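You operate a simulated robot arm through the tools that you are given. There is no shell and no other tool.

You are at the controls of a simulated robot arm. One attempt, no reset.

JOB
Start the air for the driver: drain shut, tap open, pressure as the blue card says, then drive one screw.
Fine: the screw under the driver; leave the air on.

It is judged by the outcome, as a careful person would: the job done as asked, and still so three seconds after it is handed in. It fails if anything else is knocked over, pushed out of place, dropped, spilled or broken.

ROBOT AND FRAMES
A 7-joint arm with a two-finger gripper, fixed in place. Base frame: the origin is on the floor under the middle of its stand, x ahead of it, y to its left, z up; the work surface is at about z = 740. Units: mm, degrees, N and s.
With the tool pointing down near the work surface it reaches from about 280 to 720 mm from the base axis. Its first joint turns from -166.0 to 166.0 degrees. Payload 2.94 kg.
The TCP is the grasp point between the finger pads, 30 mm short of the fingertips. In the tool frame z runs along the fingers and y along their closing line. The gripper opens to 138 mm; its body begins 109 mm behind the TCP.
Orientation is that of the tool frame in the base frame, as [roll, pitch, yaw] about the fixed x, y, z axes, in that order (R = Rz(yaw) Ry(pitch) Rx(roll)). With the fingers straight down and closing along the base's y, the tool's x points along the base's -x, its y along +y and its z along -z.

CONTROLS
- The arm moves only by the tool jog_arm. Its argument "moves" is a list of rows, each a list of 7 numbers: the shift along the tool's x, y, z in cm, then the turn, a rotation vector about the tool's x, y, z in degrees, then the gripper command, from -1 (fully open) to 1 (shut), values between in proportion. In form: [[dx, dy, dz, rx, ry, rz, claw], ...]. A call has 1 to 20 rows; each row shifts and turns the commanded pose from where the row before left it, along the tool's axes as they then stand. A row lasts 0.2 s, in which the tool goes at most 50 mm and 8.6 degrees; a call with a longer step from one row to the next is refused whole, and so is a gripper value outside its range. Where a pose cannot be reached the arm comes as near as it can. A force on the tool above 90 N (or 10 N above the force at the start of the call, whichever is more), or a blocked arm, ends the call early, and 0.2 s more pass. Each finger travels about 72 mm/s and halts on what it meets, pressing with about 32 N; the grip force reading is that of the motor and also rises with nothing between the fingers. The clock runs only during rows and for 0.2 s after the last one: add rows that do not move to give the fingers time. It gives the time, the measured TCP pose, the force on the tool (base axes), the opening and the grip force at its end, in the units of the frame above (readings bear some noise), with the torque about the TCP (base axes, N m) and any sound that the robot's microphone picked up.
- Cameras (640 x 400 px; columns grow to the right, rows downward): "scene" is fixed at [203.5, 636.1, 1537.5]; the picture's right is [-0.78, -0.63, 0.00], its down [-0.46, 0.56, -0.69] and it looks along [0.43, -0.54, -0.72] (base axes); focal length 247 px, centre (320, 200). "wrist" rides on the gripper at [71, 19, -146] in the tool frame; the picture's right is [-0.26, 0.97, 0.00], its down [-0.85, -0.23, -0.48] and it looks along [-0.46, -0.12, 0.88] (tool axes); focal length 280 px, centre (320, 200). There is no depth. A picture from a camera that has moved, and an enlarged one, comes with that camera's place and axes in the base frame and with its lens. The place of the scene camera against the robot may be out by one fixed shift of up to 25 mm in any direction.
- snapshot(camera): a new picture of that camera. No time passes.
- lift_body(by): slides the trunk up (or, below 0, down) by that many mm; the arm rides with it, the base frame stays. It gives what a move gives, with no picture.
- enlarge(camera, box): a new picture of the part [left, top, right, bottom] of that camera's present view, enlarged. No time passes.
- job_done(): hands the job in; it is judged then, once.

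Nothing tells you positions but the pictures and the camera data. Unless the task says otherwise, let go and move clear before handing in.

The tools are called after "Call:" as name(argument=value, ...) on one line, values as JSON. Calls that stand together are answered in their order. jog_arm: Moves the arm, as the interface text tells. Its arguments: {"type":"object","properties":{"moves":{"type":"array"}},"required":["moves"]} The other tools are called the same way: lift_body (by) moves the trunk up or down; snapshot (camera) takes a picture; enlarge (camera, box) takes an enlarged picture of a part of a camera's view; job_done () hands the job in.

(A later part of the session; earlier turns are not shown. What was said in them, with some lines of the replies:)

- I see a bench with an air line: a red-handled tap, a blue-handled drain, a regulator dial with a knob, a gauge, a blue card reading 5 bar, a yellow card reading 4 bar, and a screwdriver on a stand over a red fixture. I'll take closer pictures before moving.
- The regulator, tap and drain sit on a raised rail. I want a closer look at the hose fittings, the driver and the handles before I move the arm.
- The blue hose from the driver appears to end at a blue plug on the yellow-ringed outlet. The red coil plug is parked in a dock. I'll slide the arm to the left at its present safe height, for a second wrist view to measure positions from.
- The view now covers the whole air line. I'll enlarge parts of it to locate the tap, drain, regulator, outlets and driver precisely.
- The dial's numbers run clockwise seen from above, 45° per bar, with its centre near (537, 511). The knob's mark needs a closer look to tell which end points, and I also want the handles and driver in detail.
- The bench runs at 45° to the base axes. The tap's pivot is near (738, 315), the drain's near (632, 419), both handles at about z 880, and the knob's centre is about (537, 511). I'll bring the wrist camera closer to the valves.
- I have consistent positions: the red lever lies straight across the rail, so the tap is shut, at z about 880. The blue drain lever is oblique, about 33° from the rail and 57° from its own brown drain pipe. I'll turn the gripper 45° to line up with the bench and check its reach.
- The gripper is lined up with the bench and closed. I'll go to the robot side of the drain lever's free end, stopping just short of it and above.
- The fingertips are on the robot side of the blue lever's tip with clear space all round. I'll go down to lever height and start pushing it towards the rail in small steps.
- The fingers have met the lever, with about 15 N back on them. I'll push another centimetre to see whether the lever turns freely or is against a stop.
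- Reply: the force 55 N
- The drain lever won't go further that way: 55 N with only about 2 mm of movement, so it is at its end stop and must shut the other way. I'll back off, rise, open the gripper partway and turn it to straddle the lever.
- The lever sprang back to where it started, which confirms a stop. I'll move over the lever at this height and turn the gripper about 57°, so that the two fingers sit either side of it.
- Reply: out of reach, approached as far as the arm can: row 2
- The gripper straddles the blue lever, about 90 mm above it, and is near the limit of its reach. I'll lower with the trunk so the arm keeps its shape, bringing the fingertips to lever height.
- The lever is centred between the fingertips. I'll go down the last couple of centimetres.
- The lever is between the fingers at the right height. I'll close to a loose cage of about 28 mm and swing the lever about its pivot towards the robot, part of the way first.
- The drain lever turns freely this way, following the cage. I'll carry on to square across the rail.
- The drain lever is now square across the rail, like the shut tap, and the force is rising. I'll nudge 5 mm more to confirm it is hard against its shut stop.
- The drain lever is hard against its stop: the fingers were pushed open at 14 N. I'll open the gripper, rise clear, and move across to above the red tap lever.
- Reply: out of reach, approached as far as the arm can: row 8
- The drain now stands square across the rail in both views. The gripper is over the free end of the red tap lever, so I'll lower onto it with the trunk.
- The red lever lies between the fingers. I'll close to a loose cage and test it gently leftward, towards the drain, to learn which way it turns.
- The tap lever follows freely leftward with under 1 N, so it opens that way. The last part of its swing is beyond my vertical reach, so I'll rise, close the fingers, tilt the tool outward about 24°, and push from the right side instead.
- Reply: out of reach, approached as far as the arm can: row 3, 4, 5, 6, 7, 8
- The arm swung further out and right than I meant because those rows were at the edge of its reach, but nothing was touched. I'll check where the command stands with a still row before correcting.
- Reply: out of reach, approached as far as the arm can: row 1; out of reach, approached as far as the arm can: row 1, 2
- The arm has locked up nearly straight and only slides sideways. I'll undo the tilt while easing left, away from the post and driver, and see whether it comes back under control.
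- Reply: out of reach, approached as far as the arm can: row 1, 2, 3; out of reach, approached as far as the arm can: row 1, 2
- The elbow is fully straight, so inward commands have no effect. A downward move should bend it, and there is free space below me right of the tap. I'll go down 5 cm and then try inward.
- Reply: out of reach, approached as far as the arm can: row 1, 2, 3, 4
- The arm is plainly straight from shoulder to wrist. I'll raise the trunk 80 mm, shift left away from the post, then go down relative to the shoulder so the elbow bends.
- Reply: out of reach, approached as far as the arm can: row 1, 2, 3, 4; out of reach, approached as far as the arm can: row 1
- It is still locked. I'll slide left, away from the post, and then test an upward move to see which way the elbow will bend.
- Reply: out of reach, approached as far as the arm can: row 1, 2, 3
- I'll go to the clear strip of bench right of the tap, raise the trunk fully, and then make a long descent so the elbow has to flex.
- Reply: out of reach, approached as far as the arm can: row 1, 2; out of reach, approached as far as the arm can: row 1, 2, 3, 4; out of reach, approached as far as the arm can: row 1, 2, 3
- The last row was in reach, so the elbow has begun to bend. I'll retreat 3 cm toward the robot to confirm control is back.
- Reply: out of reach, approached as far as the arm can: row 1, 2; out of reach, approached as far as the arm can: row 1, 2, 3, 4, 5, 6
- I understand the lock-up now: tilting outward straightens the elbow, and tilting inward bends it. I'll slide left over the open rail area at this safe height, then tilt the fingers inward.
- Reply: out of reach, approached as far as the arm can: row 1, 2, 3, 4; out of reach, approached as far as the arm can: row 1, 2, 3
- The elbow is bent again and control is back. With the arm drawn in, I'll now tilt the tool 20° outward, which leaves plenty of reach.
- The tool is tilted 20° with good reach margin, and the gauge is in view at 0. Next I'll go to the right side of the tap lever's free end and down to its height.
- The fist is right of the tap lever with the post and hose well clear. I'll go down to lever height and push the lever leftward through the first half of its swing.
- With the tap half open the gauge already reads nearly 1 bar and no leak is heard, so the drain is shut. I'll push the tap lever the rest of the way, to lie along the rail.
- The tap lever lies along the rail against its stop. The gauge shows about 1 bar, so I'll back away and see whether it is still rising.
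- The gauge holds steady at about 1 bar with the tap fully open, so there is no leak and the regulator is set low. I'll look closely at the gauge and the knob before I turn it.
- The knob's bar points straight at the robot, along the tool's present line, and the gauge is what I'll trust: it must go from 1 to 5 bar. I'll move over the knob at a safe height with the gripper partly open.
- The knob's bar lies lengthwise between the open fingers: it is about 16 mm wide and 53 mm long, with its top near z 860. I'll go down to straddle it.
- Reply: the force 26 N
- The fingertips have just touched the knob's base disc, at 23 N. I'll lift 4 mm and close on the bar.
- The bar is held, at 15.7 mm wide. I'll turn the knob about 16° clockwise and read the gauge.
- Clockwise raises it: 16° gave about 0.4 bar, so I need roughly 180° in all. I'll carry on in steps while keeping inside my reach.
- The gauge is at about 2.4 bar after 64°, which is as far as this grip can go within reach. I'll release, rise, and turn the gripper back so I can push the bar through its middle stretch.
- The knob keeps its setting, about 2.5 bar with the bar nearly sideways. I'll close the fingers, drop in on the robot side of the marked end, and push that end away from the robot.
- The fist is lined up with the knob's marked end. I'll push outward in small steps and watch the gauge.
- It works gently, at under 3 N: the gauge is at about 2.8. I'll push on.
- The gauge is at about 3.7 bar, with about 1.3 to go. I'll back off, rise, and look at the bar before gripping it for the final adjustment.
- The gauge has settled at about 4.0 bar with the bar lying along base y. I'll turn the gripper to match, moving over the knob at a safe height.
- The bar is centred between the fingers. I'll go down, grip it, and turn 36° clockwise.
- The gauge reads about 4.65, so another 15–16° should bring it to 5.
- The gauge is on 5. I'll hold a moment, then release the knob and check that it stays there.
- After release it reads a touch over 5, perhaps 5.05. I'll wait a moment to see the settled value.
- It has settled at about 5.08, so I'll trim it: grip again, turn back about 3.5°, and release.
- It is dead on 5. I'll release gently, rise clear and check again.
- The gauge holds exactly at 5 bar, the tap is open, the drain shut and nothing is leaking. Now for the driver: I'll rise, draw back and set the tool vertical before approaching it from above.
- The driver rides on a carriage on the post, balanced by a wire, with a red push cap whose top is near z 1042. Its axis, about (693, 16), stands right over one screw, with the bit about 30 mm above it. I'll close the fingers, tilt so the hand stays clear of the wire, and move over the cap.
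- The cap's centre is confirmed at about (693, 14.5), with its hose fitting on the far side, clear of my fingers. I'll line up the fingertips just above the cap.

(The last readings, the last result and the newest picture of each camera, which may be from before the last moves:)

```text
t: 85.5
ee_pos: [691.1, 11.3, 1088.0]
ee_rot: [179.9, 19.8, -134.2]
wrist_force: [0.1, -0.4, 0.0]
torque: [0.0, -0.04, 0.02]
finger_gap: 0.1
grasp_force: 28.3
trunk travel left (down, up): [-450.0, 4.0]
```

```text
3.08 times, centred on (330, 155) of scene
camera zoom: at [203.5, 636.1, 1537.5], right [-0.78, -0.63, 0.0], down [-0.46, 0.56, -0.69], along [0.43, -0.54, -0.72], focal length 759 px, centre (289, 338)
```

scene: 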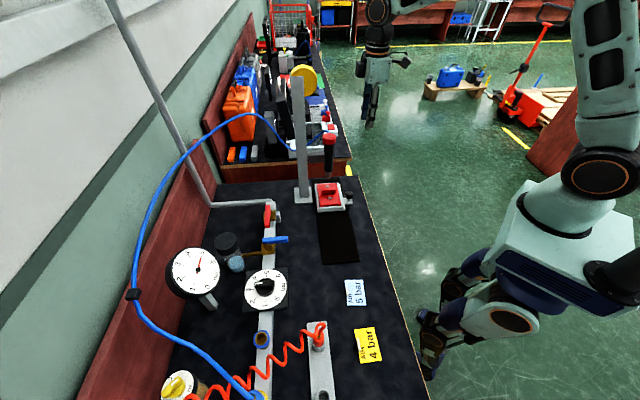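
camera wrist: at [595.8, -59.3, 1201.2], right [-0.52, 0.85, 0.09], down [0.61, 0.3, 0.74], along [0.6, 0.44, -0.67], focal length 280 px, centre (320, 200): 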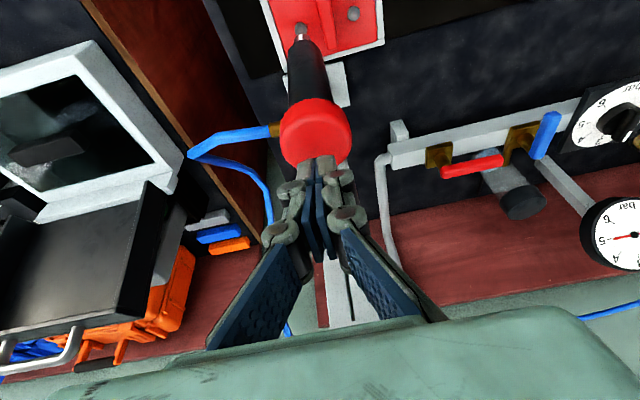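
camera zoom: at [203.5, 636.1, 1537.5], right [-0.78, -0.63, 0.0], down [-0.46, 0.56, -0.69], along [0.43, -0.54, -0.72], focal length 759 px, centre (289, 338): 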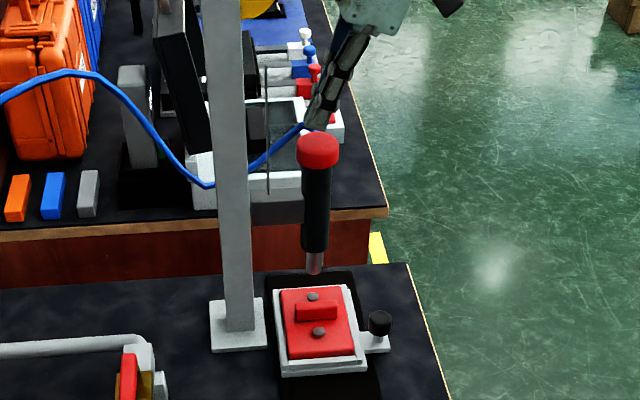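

The fingertips are lined up over the centre of the cap. I'll go down in small steps until I feel it and the driver starts to move.

Call:
jog_arm(moves=[[0.205, 0, 0.564, 0, 0, 0, 1], [0.205, 0, 0.564, 0, 0, 0, 1], [0.205, 0, 0.564, 0, 0, 0, 1], [0.205, 0, 0.564, 0, 0, 0, 1], [0.205, 0, 0.564, 0, 0, 0, 1], [0, 0, 0, 0, 0, 0, 1]])

Call:
snapshot(camera="wrist")

Call:
enlarge(camera="scene", box=[285, 90, 375, 220])

```text
t: 86.9
ee_pos: [692.2, 8.8, 1056.5]
ee_rot: [179.9, 19.9, -134.2]
wrist_force: [0.2, 2.2, 4.4]
torque: [0.07, 0.03, -0.03]
finger_gap: 5.8
grasp_force: 27.8
trunk travel left (down, up): [-450.0, 4.0]
```

```text
taken
camera wrist: at [596.1, -60.9, 1170.9], right [-0.52, 0.85, 0.09], down [0.61, 0.29, 0.74], along [0.6, 0.44, -0.67], focal length 280 px, centre (320, 200)
```

wrist: 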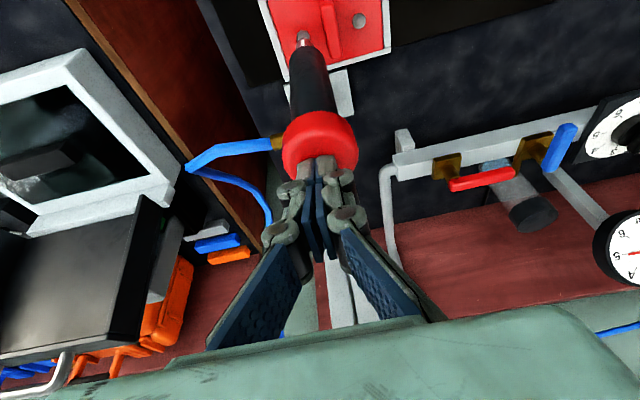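

```text
3.08 times, centred on (330, 155) of scene
camera zoom: at [203.5, 636.1, 1537.5], right [-0.78, -0.63, 0.0], down [-0.46, 0.56, -0.69], along [0.43, -0.54, -0.72], focal length 759 px, centre (289, 338)
```

zoom: 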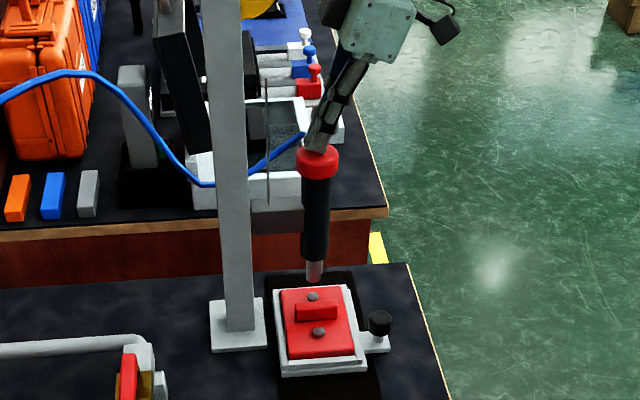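

The driver slides down with me at only about 4 N. I'll continue down until the bit meets the screw.

Call:
jog_arm(moves=[[0.17, 0, 0.47, 0, 0, 0, 1], [0.17, 0, 0.47, 0, 0, 0, 1], [0.17, 0, 0.47, 0, 0, 0, 1], [0, 0, 0, 0, 0, 0, 1]])

Call:
enlarge(camera="wrist", box=[250, 0, 390, 180])

Call:
enlarge(camera="scene", box=[300, 130, 360, 220])

```text
t: 87.9
ee_pos: [691.7, 7.8, 1042.6]
ee_rot: [179.9, 20.0, -134.2]
wrist_force: [2.3, 1.1, 4.8]
torque: [0.03, -0.05, 0.02]
finger_gap: 6.1
grasp_force: 28.6
trunk travel left (down, up): [-450.0, 4.0]
```

```text
2.22 times, centred on (320, 90) of wrist
camera zoom: at [595.9, -60.9, 1156.3], right [-0.52, 0.85, 0.09], down [0.61, 0.29, 0.74], along [0.6, 0.44, -0.67], focal length 623 px, centre (320, 444)
```

zoom: 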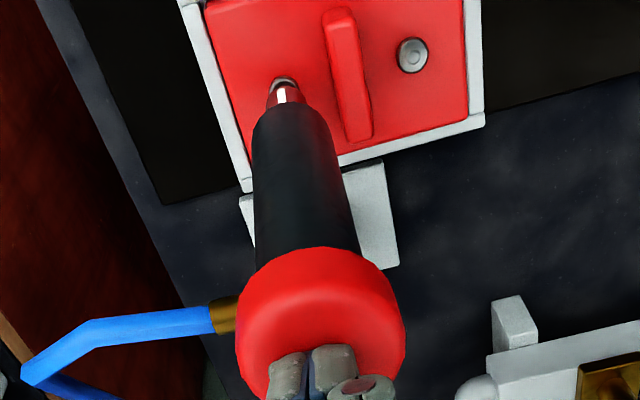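

```text
4.44 times, centred on (330, 175) of scene
camera zoom: at [203.5, 636.1, 1537.5], right [-0.78, -0.63, 0.0], down [-0.46, 0.56, -0.69], along [0.43, -0.54, -0.72], focal length 1096 px, centre (276, 311)
```

zoom: 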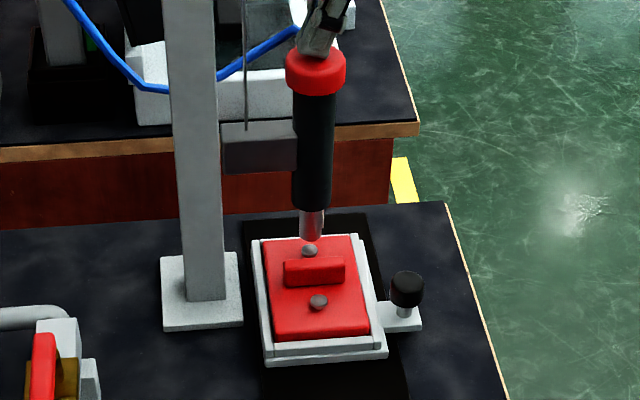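

The bit is just above the screw head. I'll press on in small steps to engage it, watching force and sound.

Call:
jog_arm(moves=[[0.14, 0, 0.38, 0, 0, 0, 1], [0.14, 0, 0.38, 0, 0, 0, 1], [0.1, 0, 0.28, 0, 0, 0, 1], [0, 0, 0, 0, 0, 0, 1], [0, 0, 0, 0, 0, 0, 1]])

Call:
enlarge(camera="wrist", box=[250, 0, 390, 180])

Call:
enlarge(camera="scene", box=[300, 130, 360, 220])

```text
t: 89.1
ee_pos: [692.5, 7.7, 1032.9]
ee_rot: [179.9, 19.9, -134.1]
wrist_force: [-0.2, 1.9, 6.5]
torque: [0.06, 0.03, 0.01]
finger_gap: 6.0
grasp_force: 28.5
trunk travel left (down, up): [-450.0, 4.0]
```

```text
2.22 times, centred on (320, 90) of wrist
camera zoom: at [595.9, -61.1, 1145.0], right [-0.52, 0.85, 0.09], down [0.61, 0.29, 0.74], along [0.6, 0.44, -0.67], focal length 623 px, centre (320, 444)
```

zoom: 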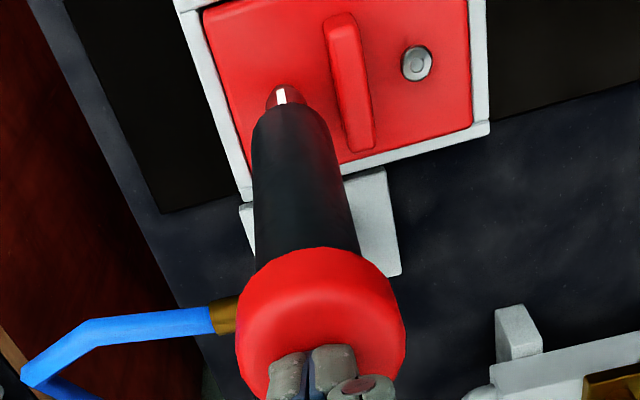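

```text
4.44 times, centred on (330, 175) of scene
camera zoom: at [203.5, 636.1, 1537.5], right [-0.78, -0.63, 0.0], down [-0.46, 0.56, -0.69], along [0.43, -0.54, -0.72], focal length 1096 px, centre (276, 311)
```

zoom: 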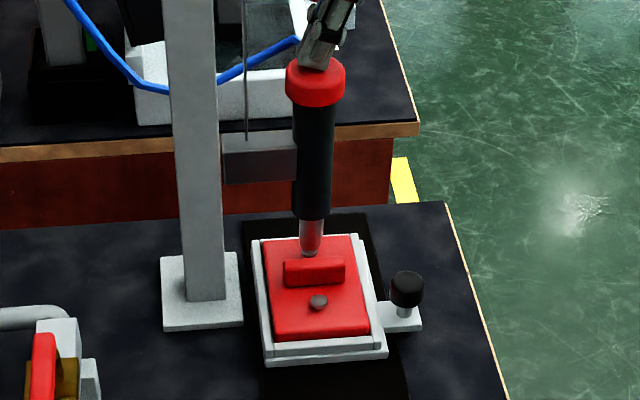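

Call:
jog_arm(moves=[[0.1, 0, 0.28, 0, 0, 0, 1], [0.1, 0, 0.28, 0, 0, 0, 1], [0, 0, 0, 0, 0, 0, 1], [0, 0, 0, 0, 0, 0, 1]])

Call:
enlarge(camera="scene", box=[300, 130, 360, 220])

Call:
enlarge(camera="wrist", box=[250, 0, 390, 180])

```text
t: 90.1
ee_pos: [691.2, 8.2, 1026.1]
ee_rot: [179.9, 19.9, -134.2]
wrist_force: [0.1, 2.9, 6.5]
torque: [0.08, -0.03, 0.03]
finger_gap: 5.8
grasp_force: 27.8
trunk travel left (down, up): [-450.0, 4.0]
```

```text
4.44 times, centred on (330, 175) of scene
camera zoom: at [203.5, 636.1, 1537.5], right [-0.78, -0.63, 0.0], down [-0.46, 0.56, -0.69], along [0.43, -0.54, -0.72], focal length 1096 px, centre (276, 311)
```

zoom: 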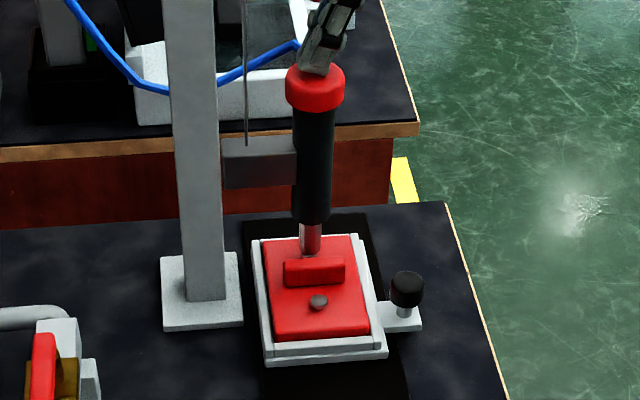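

```text
2.22 times, centred on (320, 90) of wrist
camera zoom: at [595.7, -61.6, 1139.6], right [-0.52, 0.85, 0.09], down [0.61, 0.29, 0.74], along [0.6, 0.44, -0.67], focal length 623 px, centre (320, 444)
```

zoom: 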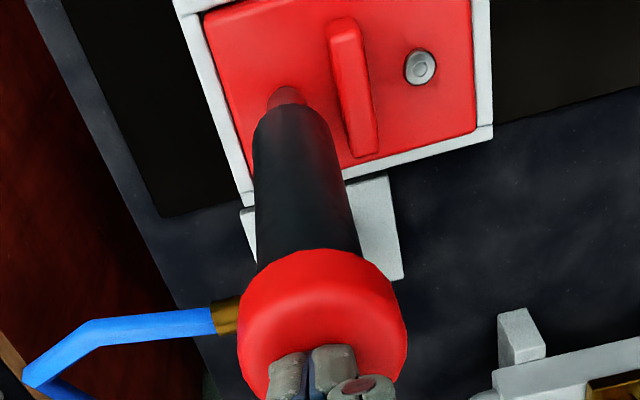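

No resistance yet beyond the balancer's. I'll keep pressing in small steps.

Call:
jog_arm(moves=[[0.1, 0, 0.28, 0, 0, 0, 1], [0.1, 0, 0.28, 0, 0, 0, 1], [0, 0, 0, 0, 0, 0, 1], [0, 0, 0, 0, 0, 0, 1], [0, 0, 0, 0, 0, 0, 1]])

Call:
enlarge(camera="scene", box=[300, 130, 360, 220])

Call:
enlarge(camera="wrist", box=[250, 0, 390, 180])

```text
t: 91.3
ee_pos: [692.5, 8.5, 1019.5]
ee_rot: [180.0, 20.0, -134.2]
wrist_force: [-3.0, 0.6, 7.1]
torque: [0.05, 0.13, 0.01]
finger_gap: 5.8
grasp_force: 28.5
trunk travel left (down, up): [-450.0, 4.0]
```

```text
4.44 times, centred on (330, 175) of scene
camera zoom: at [203.5, 636.1, 1537.5], right [-0.78, -0.63, 0.0], down [-0.46, 0.56, -0.69], along [0.43, -0.54, -0.72], focal length 1096 px, centre (276, 311)
```

zoom: 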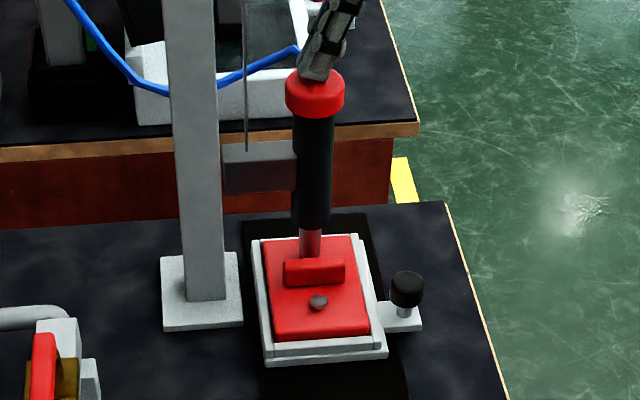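

```text
2.22 times, centred on (320, 90) of wrist
camera zoom: at [595.8, -61.8, 1133.4], right [-0.52, 0.85, 0.09], down [0.61, 0.29, 0.74], along [0.6, 0.44, -0.67], focal length 623 px, centre (320, 444)
```

zoom: 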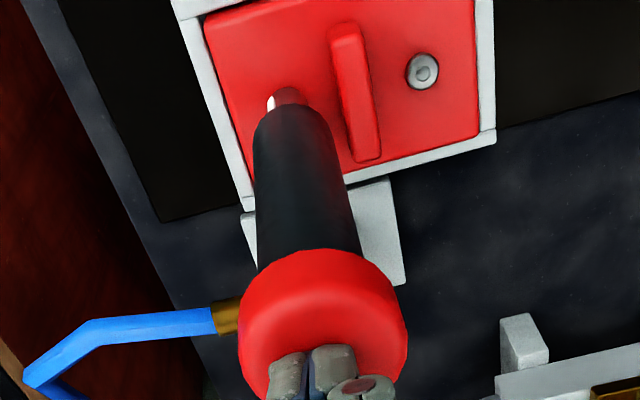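

The bright mark on the bit has moved round, so the bit is turning and the screw is going in. I'll keep following it down until it seats.

Call:
jog_arm(moves=[[0.07, 0, 0.19, 0, 0, 0, 1], [0.07, 0, 0.19, 0, 0, 0, 1], [0.07, 0, 0.19, 0, 0, 0, 1], [0, 0, 0, 0, 0, 0, 1], [0, 0, 0, 0, 0, 0, 1], [0, 0, 0, 0, 0, 0, 1]])

Call:
enlarge(camera="scene", box=[300, 130, 360, 220])

Call:
enlarge(camera="wrist", box=[250, 0, 390, 180])

```text
t: 92.7
ee_pos: [691.1, 7.9, 1018.1]
ee_rot: [-179.9, 20.3, -134.2]
wrist_force: [2.0, -1.7, 24.5]
torque: [-0.09, 0.0, -0.01]
finger_gap: 6.2
grasp_force: 27.6
trunk travel left (down, up): [-450.0, 4.0]
```

```text
4.44 times, centred on (330, 175) of scene
camera zoom: at [203.5, 636.1, 1537.5], right [-0.78, -0.63, 0.0], down [-0.46, 0.56, -0.69], along [0.43, -0.54, -0.72], focal length 1096 px, centre (276, 311)
```

zoom: 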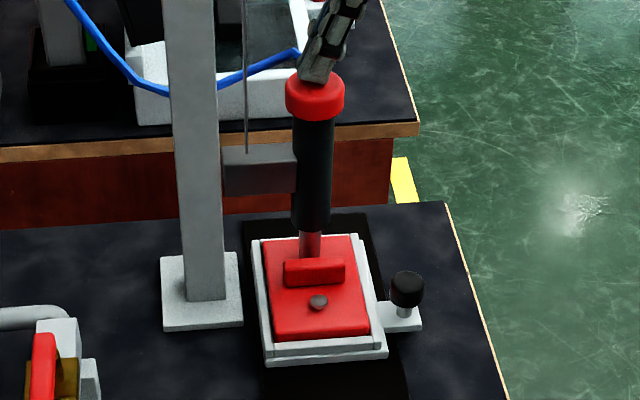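

```text
2.22 times, centred on (320, 90) of wrist
camera zoom: at [594.9, -61.7, 1129.9], right [-0.52, 0.85, 0.09], down [0.6, 0.29, 0.74], along [0.6, 0.44, -0.67], focal length 623 px, centre (320, 444)
```

zoom: 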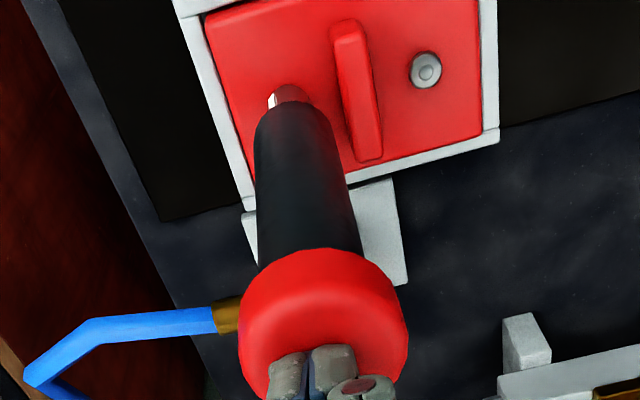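

Resistance has risen to 24 N and the driver has stopped moving down. I'll hold and press slightly more to see whether the screw is fully seated.

Call:
jog_arm(moves=[[0.07, 0, 0.19, 0, 0, 0, 1], [0, 0, 0, 0, 0, 0, 1], [0, 0, 0, 0, 0, 0, 1], [0, 0, 0, 0, 0, 0, 1], [0, 0, 0, 0, 0, 0, 1]])

Call:
enlarge(camera="wrist", box=[280, 0, 380, 80])

Call:
enlarge(camera="scene", box=[305, 150, 355, 220])

```text
t: 93.9
ee_pos: [691.2, 7.7, 1017.5]
ee_rot: [-179.6, 20.3, -134.1]
wrist_force: [2.1, -0.9, 33.5]
torque: [-0.05, 0.0, -0.12]
finger_gap: 5.8
grasp_force: 28.4
trunk travel left (down, up): [-450.0, 4.0]
```

```text
5.00 times, centred on (330, 40) of wrist
camera zoom: at [594.7, -61.7, 1129.7], right [-0.52, 0.85, 0.09], down [0.6, 0.29, 0.74], along [0.6, 0.44, -0.67], focal length 1402 px, centre (270, 1000)
```

zoom: 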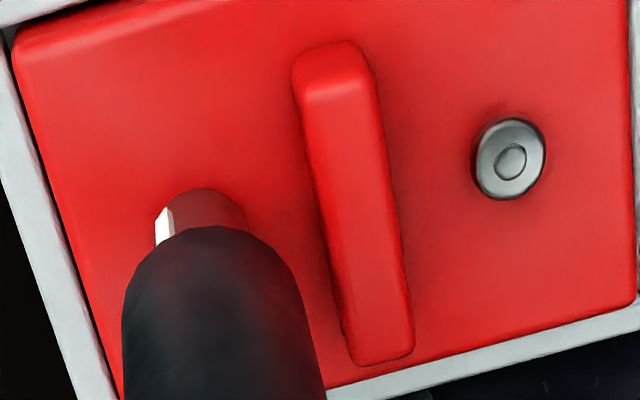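

```text
5.71 times, centred on (330, 185) of scene
camera zoom: at [203.5, 636.1, 1537.5], right [-0.78, -0.63, 0.0], down [-0.46, 0.56, -0.69], along [0.43, -0.54, -0.72], focal length 1409 px, centre (263, 286)
```

zoom: 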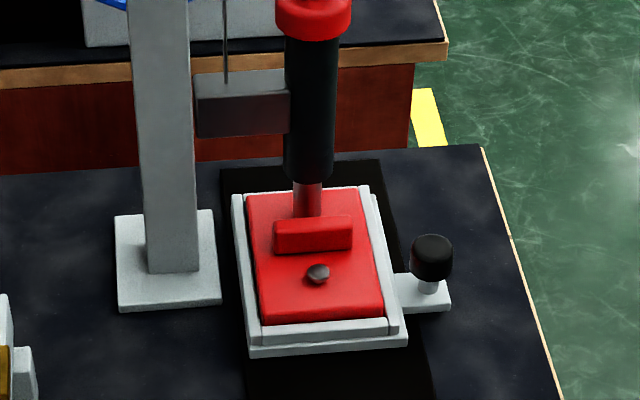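

It is firmly seated: 33 N and no more travel. I'll rise slowly so the balancer lifts the driver back, then look at the screw.

Call:
jog_arm(moves=[[-0.2, 0, -0.56, 0, 0, 0, 1], [-0.24, 0, -0.66, 0, 0, 0, 1], [-0.24, 0, -0.66, 0, 0, 0, 1], [-0.24, 0, -0.66, 0, 0, 0, 1], [-0.24, 0, -0.66, 0, 0, 0, 1], [-0.24, 0, -0.66, 0, 0, 0, 1], [-0.24, 0, -0.66, 0, 0, 0, 1], [-0.24, 0, -0.66, 0, 0, 0, 1], [-0.24, 0, -0.66, 0, 0, 0, 1], [0, 0, 0, 0, 0, 0, 1]])

Call:
snapshot(camera="wrist")

Call:
enlarge(camera="scene", box=[285, 90, 375, 220])

Call:
enlarge(camera="wrist", box=[250, 0, 390, 180])

```text
t: 96.1
ee_pos: [693.2, 9.0, 1072.4]
ee_rot: [179.7, 19.8, -134.2]
wrist_force: [0.1, -0.1, 0.2]
torque: [0.01, -0.02, 0.0]
finger_gap: 0.1
grasp_force: 28.4
trunk travel left (down, up): [-450.0, 4.0]
```

```text
taken
camera wrist: at [596.6, -60.8, 1186.4], right [-0.52, 0.85, 0.09], down [0.61, 0.29, 0.74], along [0.6, 0.44, -0.67], focal length 280 px, centre (320, 200)
```

wrist: 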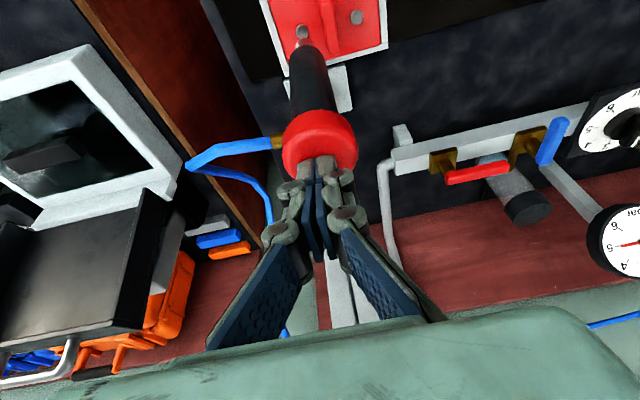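

```text
3.08 times, centred on (330, 155) of scene
camera zoom: at [203.5, 636.1, 1537.5], right [-0.78, -0.63, 0.0], down [-0.46, 0.56, -0.69], along [0.43, -0.54, -0.72], focal length 759 px, centre (289, 338)
```

zoom: 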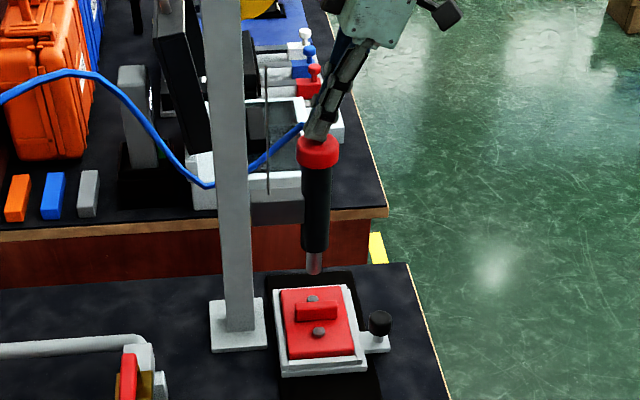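

```text
2.22 times, centred on (320, 90) of wrist
camera zoom: at [596.6, -60.8, 1186.4], right [-0.52, 0.85, 0.09], down [0.61, 0.29, 0.74], along [0.6, 0.44, -0.67], focal length 623 px, centre (320, 444)
```

zoom: 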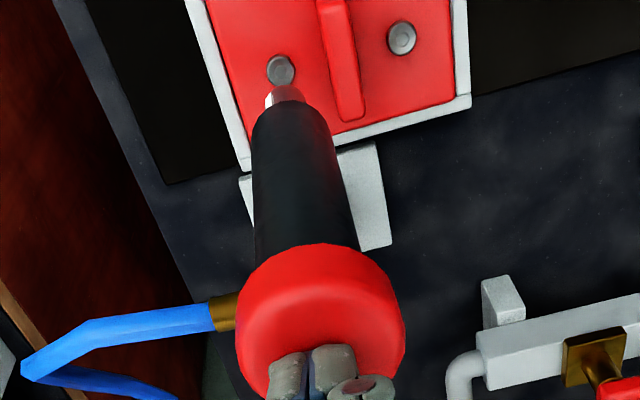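

The driver is back at the top and the gauge still shows 5. I'll rise and draw back for a clear look at both screws.

Call:
jog_arm(moves=[[-0.8, 0, -2.2, 0, 0, 0, 1], [-0.8, 0, -2.2, 0, 0, 0, 1], [3.2, 2.07, -2.0, 0, 0, 0, 1], [3.2, 2.07, -2.0, 0, 0, 0, 1], [3.2, 0, 0, 0, 0, 0, 1], [0, 0, 0, 0, 8, 0, 1], [0, 0, 0, 0, 8, 0, 1], [0, 0, 0, 0, 4, 0, 1], [0, 0, 0, 0, 0, 0, 1]])

Call:
snapshot(camera="wrist")

Call:
snapshot(camera="scene")

```text
t: 98.1
ee_pos: [591.2, -37.9, 1124.9]
ee_rot: [180.0, -0.2, -134.2]
wrist_force: [0.6, 0.4, -1.0]
torque: [0.0, -0.01, 0.0]
finger_gap: 0.0
grasp_force: 28.2
trunk travel left (down, up): [-450.0, 4.0]
```

```text
taken
camera wrist: at [526.4, -73.9, 1272.0], right [-0.51, 0.86, 0.0], down [0.76, 0.45, 0.47], along [0.41, 0.24, -0.88], focal length 280 px, centre (320, 200)
```

wrist: 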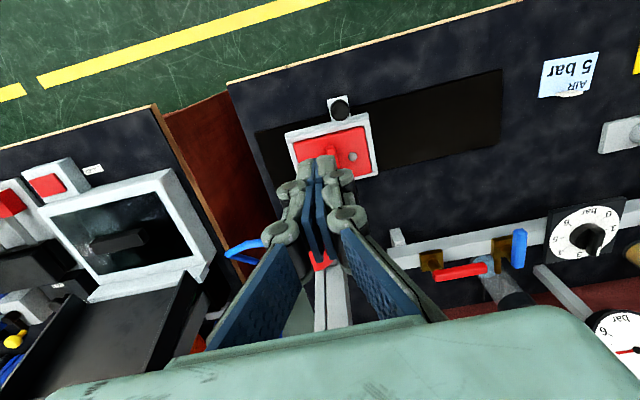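

```text
taken
```

scene: 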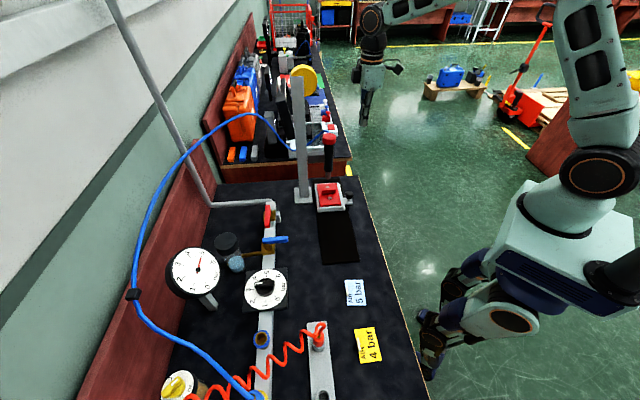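

Call:
jog_arm(moves=[[2.0, 0, 0, 0, 0, 0, -0.2], [0, 0, 0, 0, 0, 0, -0.2], [0, 0, 0, 0, 0, 0, -0.2], [0, 0, 0, 0, 0, 0, -0.2]])

Call:
enlarge(camera="wrist", box=[270, 90, 390, 190])

Call:
enlarge(camera="scene", box=[310, 170, 350, 215])

Call:
enlarge(camera="scene", box=[180, 245, 210, 290])

```text
t: 99.1
ee_pos: [576.7, -51.3, 1125.2]
ee_rot: [179.9, 0.0, -134.3]
wrist_force: [1.1, 0.0, 0.1]
torque: [-0.01, -0.01, 0.0]
finger_gap: 83.0
grasp_force: 0.0
trunk travel left (down, up): [-450.0, 4.0]
```

```text
4.00 times, centred on (330, 140) of wrist
camera zoom: at [512.1, -89.0, 1271.8], right [-0.51, 0.86, 0.0], down [0.76, 0.45, 0.47], along [0.41, 0.24, -0.88], focal length 1122 px, centre (280, 440)
```

zoom: 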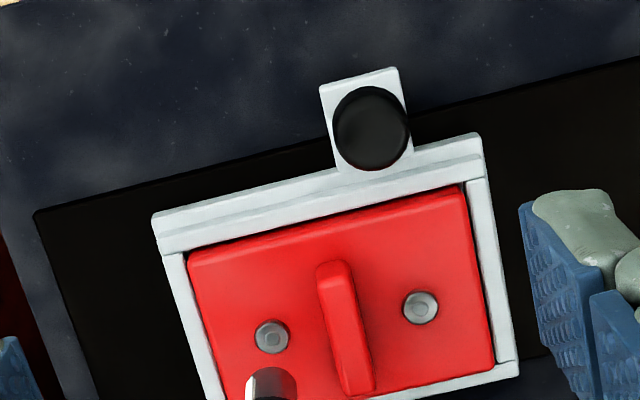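

```text
8.89 times, centred on (330, 192) of scene
camera zoom: at [203.5, 636.1, 1537.5], right [-0.78, -0.63, 0.0], down [-0.46, 0.56, -0.69], along [0.43, -0.54, -0.72], focal length 2192 px, centre (231, 267)
```

zoom: 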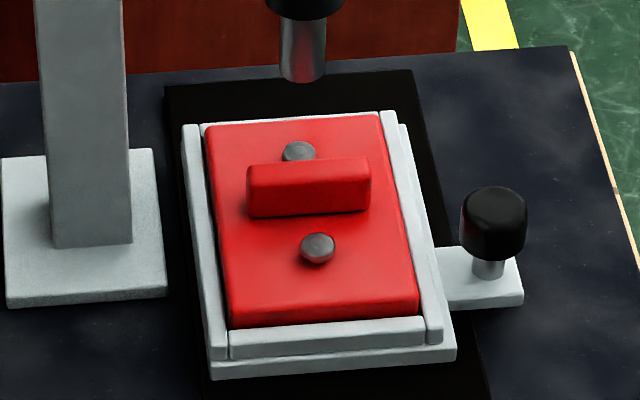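

```text
8.89 times, centred on (195, 268) of scene
camera zoom: at [203.5, 636.1, 1537.5], right [-0.78, -0.63, 0.0], down [-0.46, 0.56, -0.69], along [0.43, -0.54, -0.72], focal length 2192 px, centre (1431, -400)
```

zoom: 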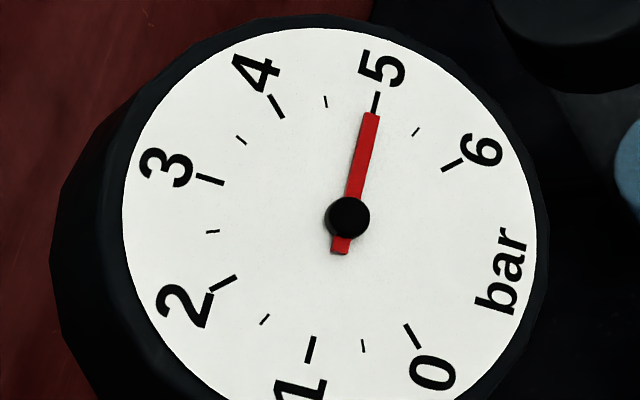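

The gauge still reads 5.0, and the driven screw now sits several millimetres lower than the other. I'll look closer to be sure its head is down on the plate.

Call:
enlarge(camera="wrist", box=[305, 125, 365, 165])

Call:
enlarge(camera="scene", box=[320, 180, 340, 200])

```text
10.00 times, centred on (335, 145) of wrist
camera zoom: at [512.1, -89.0, 1271.8], right [-0.51, 0.86, 0.0], down [0.76, 0.45, 0.47], along [0.41, 0.24, -0.88], focal length 2804 px, centre (170, 750)
```

zoom: 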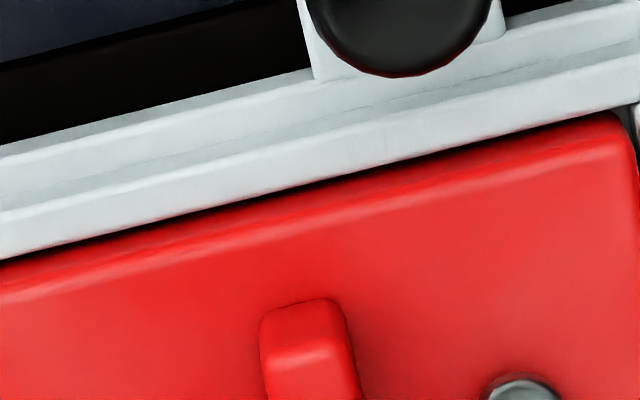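

```text
16.00 times, centred on (330, 190) of scene
camera zoom: at [203.5, 636.1, 1537.5], right [-0.78, -0.63, 0.0], down [-0.46, 0.56, -0.69], along [0.43, -0.54, -0.72], focal length 3946 px, centre (160, 360)
```

zoom: 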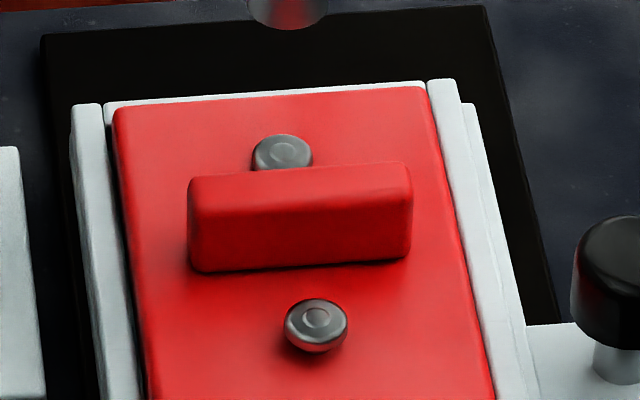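

Call:
enlarge(camera="wrist", box=[300, 152, 370, 192])

```text
9.14 times, centred on (335, 172) of wrist
camera zoom: at [512.1, -89.0, 1271.8], right [-0.51, 0.86, 0.0], down [0.76, 0.45, 0.47], along [0.41, 0.24, -0.88], focal length 2564 px, centre (183, 456)
```

zoom: 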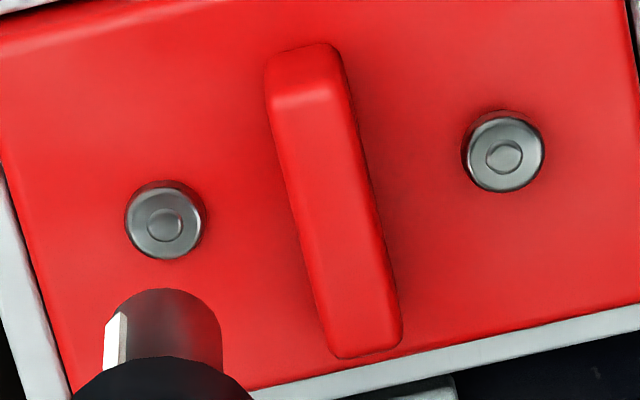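

I'll take the same enlargements as at the start to compare the screw heights directly.

Call:
enlarge(camera="scene", box=[280, 110, 376, 220])

```text
3.64 times, centred on (328, 165) of scene
camera zoom: at [203.5, 636.1, 1537.5], right [-0.78, -0.63, 0.0], down [-0.46, 0.56, -0.69], along [0.43, -0.54, -0.72], focal length 897 px, centre (291, 327)
```

zoom: 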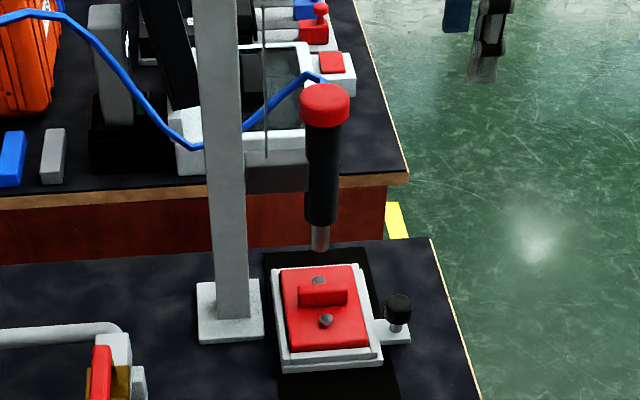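

The driven screw looks lower than before. To be certain, I'll back off in front of the bench and take a low side view of both screws.

Call:
jog_arm(moves=[[2.5, 0, 0, 0, -7.5, 0, -0.2], [2.5, 0, 0, 0, -7.5, 0, -0.2], [2.5, 0, 0, 0, -7.5, 0, -0.2], [2.0, 0, 0, 0, -7.5, 0, -0.2], [2.0, 0, 0, 0, -7.5, 0, -0.2], [2.0, 0, 0, 0, -7.5, 0, -0.2], [0, 0, 0, 0, 0, 0, -0.2]])

Call:
snapshot(camera="wrist")

```text
t: 100.7
ee_pos: [490.2, -139.8, 1085.4]
ee_rot: [179.9, 45.1, -134.4]
wrist_force: [-0.6, 0.2, -0.4]
torque: [0.01, -0.01, 0.01]
finger_gap: 82.7
grasp_force: 0.1
trunk travel left (down, up): [-450.0, 4.0]
```

```text
taken
camera wrist: at [368.0, -236.6, 1139.8], right [-0.56, 0.81, 0.19], down [0.35, 0.03, 0.94], along [0.75, 0.59, -0.3], focal length 280 px, centre (320, 200)
```

wrist: 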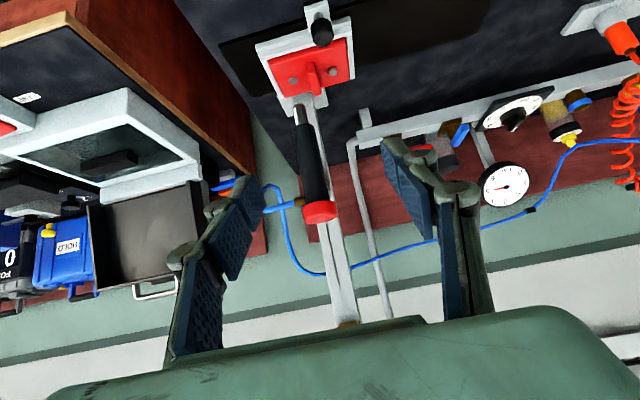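

Call:
jog_arm(moves=[[3.1, -0.3, 3.1, 0, 0, 0, -0.2], [3.1, -0.3, 3.1, 0, 0, 0, -0.2], [3.1, -0.3, 3.1, 0, 0, 0, -0.2], [3.1, -0.3, 3.1, 0, 0, 0, -0.2], [3.1, -0.3, 3.1, 0, 0, 0, -0.2], [0, 0, 0, 0, 0, 0, -0.2]])

Call:
snapshot(camera="wrist")

```text
t: 102.1
ee_pos: [500.8, -149.1, 868.0]
ee_rot: [179.9, 44.9, -134.4]
wrist_force: [0.3, 0.9, 0.0]
torque: [0.0, 0.01, 0.01]
finger_gap: 83.0
grasp_force: 0.0
trunk travel left (down, up): [-450.0, 4.0]
```

```text
taken
camera wrist: at [378.6, -246.7, 922.0], right [-0.56, 0.81, 0.19], down [0.35, 0.03, 0.94], along [0.75, 0.59, -0.3], focal length 280 px, centre (320, 200)
```

wrist: 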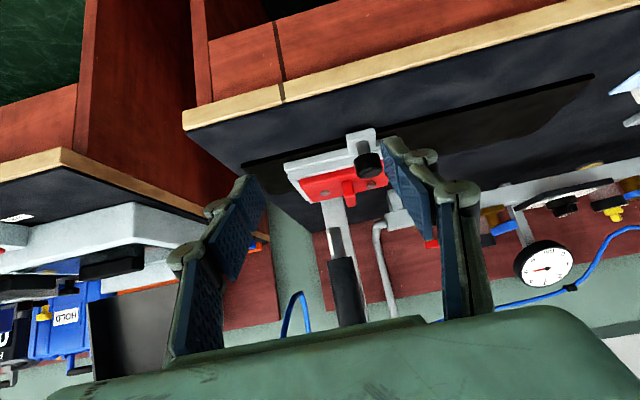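

Call:
enlarge(camera="wrist", box=[285, 150, 395, 250])

Call:
enlarge(camera="wrist", box=[300, 165, 392, 215])

```text
4.00 times, centred on (340, 200) of wrist
camera zoom: at [378.6, -246.7, 922.0], right [-0.56, 0.81, 0.19], down [0.35, 0.03, 0.94], along [0.75, 0.59, -0.3], focal length 1122 px, centre (240, 200)
```

zoom: 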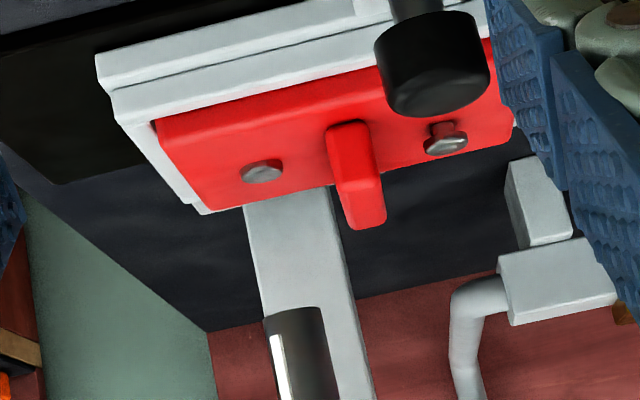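

```text
6.96 times, centred on (346, 190) of wrist
camera zoom: at [378.6, -246.7, 922.0], right [-0.56, 0.81, 0.19], down [0.35, 0.03, 0.94], along [0.75, 0.59, -0.3], focal length 1950 px, centre (139, 270)
```

zoom: 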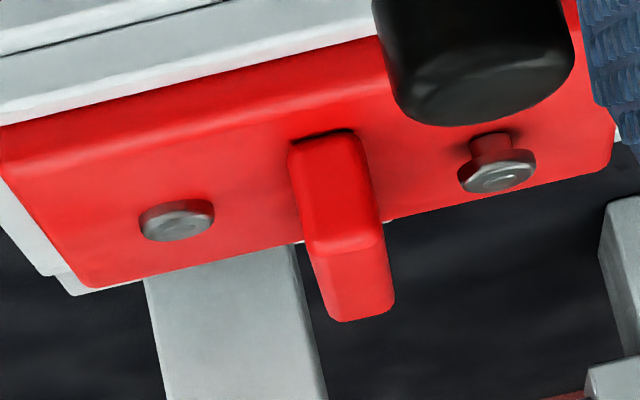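

The side view settles it: the screw under the driver sits flush on the plate, while the other still stands proud on its shank. I'll do a last check of the gauge, valves and bench before handing in.

Call:
snapshot(camera="scene")

Call:
enlarge(camera="scene", box=[150, 190, 310, 310])

Call:
enlarge(camera="scene", box=[192, 250, 206, 262])

```text
taken
```

scene: 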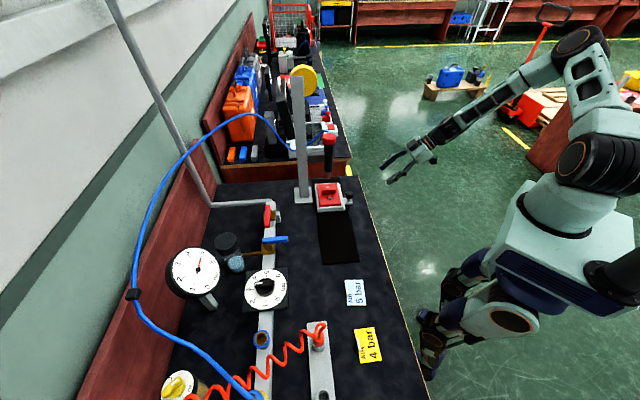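

```text
3.33 times, centred on (230, 250) of scene
camera zoom: at [203.5, 636.1, 1537.5], right [-0.78, -0.63, 0.0], down [-0.46, 0.56, -0.69], along [0.43, -0.54, -0.72], focal length 822 px, centre (620, 33)
```

zoom: 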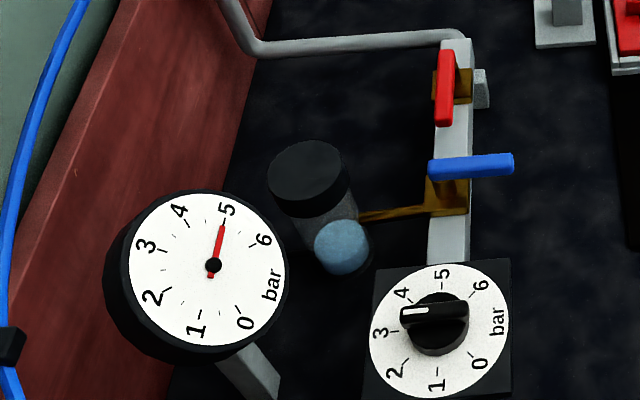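

```text
16.00 times, centred on (199, 256) of scene
camera zoom: at [203.5, 636.1, 1537.5], right [-0.78, -0.63, 0.0], down [-0.46, 0.56, -0.69], along [0.43, -0.54, -0.72], focal length 3946 px, centre (2256, -696)
```

zoom: 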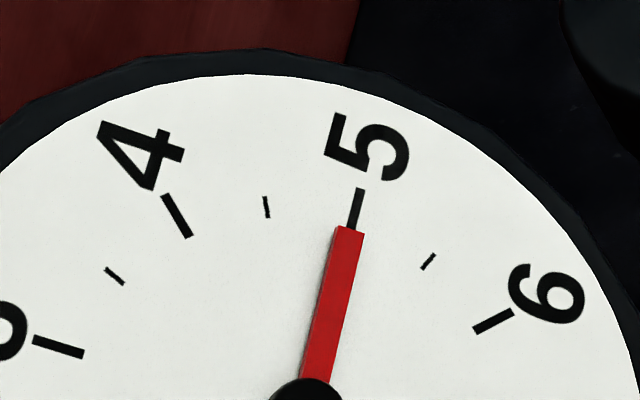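

The drain is shut, the tap is open, the gauge holds at 5 bar, one screw is driven flush and the driver is back up. Nothing else has moved and the arm is clear, so I'm handing the job in.

Call:
job_done()

```text
The job is handed in.
```

The air is on for the driver and one screw is driven. I've handed the job in; no verdict has come back.

- **Drain:** the lever is hard against its stop, square across the rail. I took that as shut because pressure held steady with no leak heard.
- **Tap:** fully open, with the lever along the rail. I left the air on.
- **Pressure:** the gauge holds at 5 bar, as the blue card says. The mark on the regulator knob points to 3 on its own dial. I set it by the gauge, which read 0 with the air off.
- **Screw:** the one under the driver is down flush on the plate; the other still stands proud. The driver is back up at its rest height.

The driver's blue hose was already plugged into the yellow-ringed outlet, and I left it there; the driver ran on it.

While I was moving between the valves, the arm reached full stretch and was slow to bring back. It touched nothing, and I saw nothing else on the bench moved. The arm is now clear, in front of the bench.
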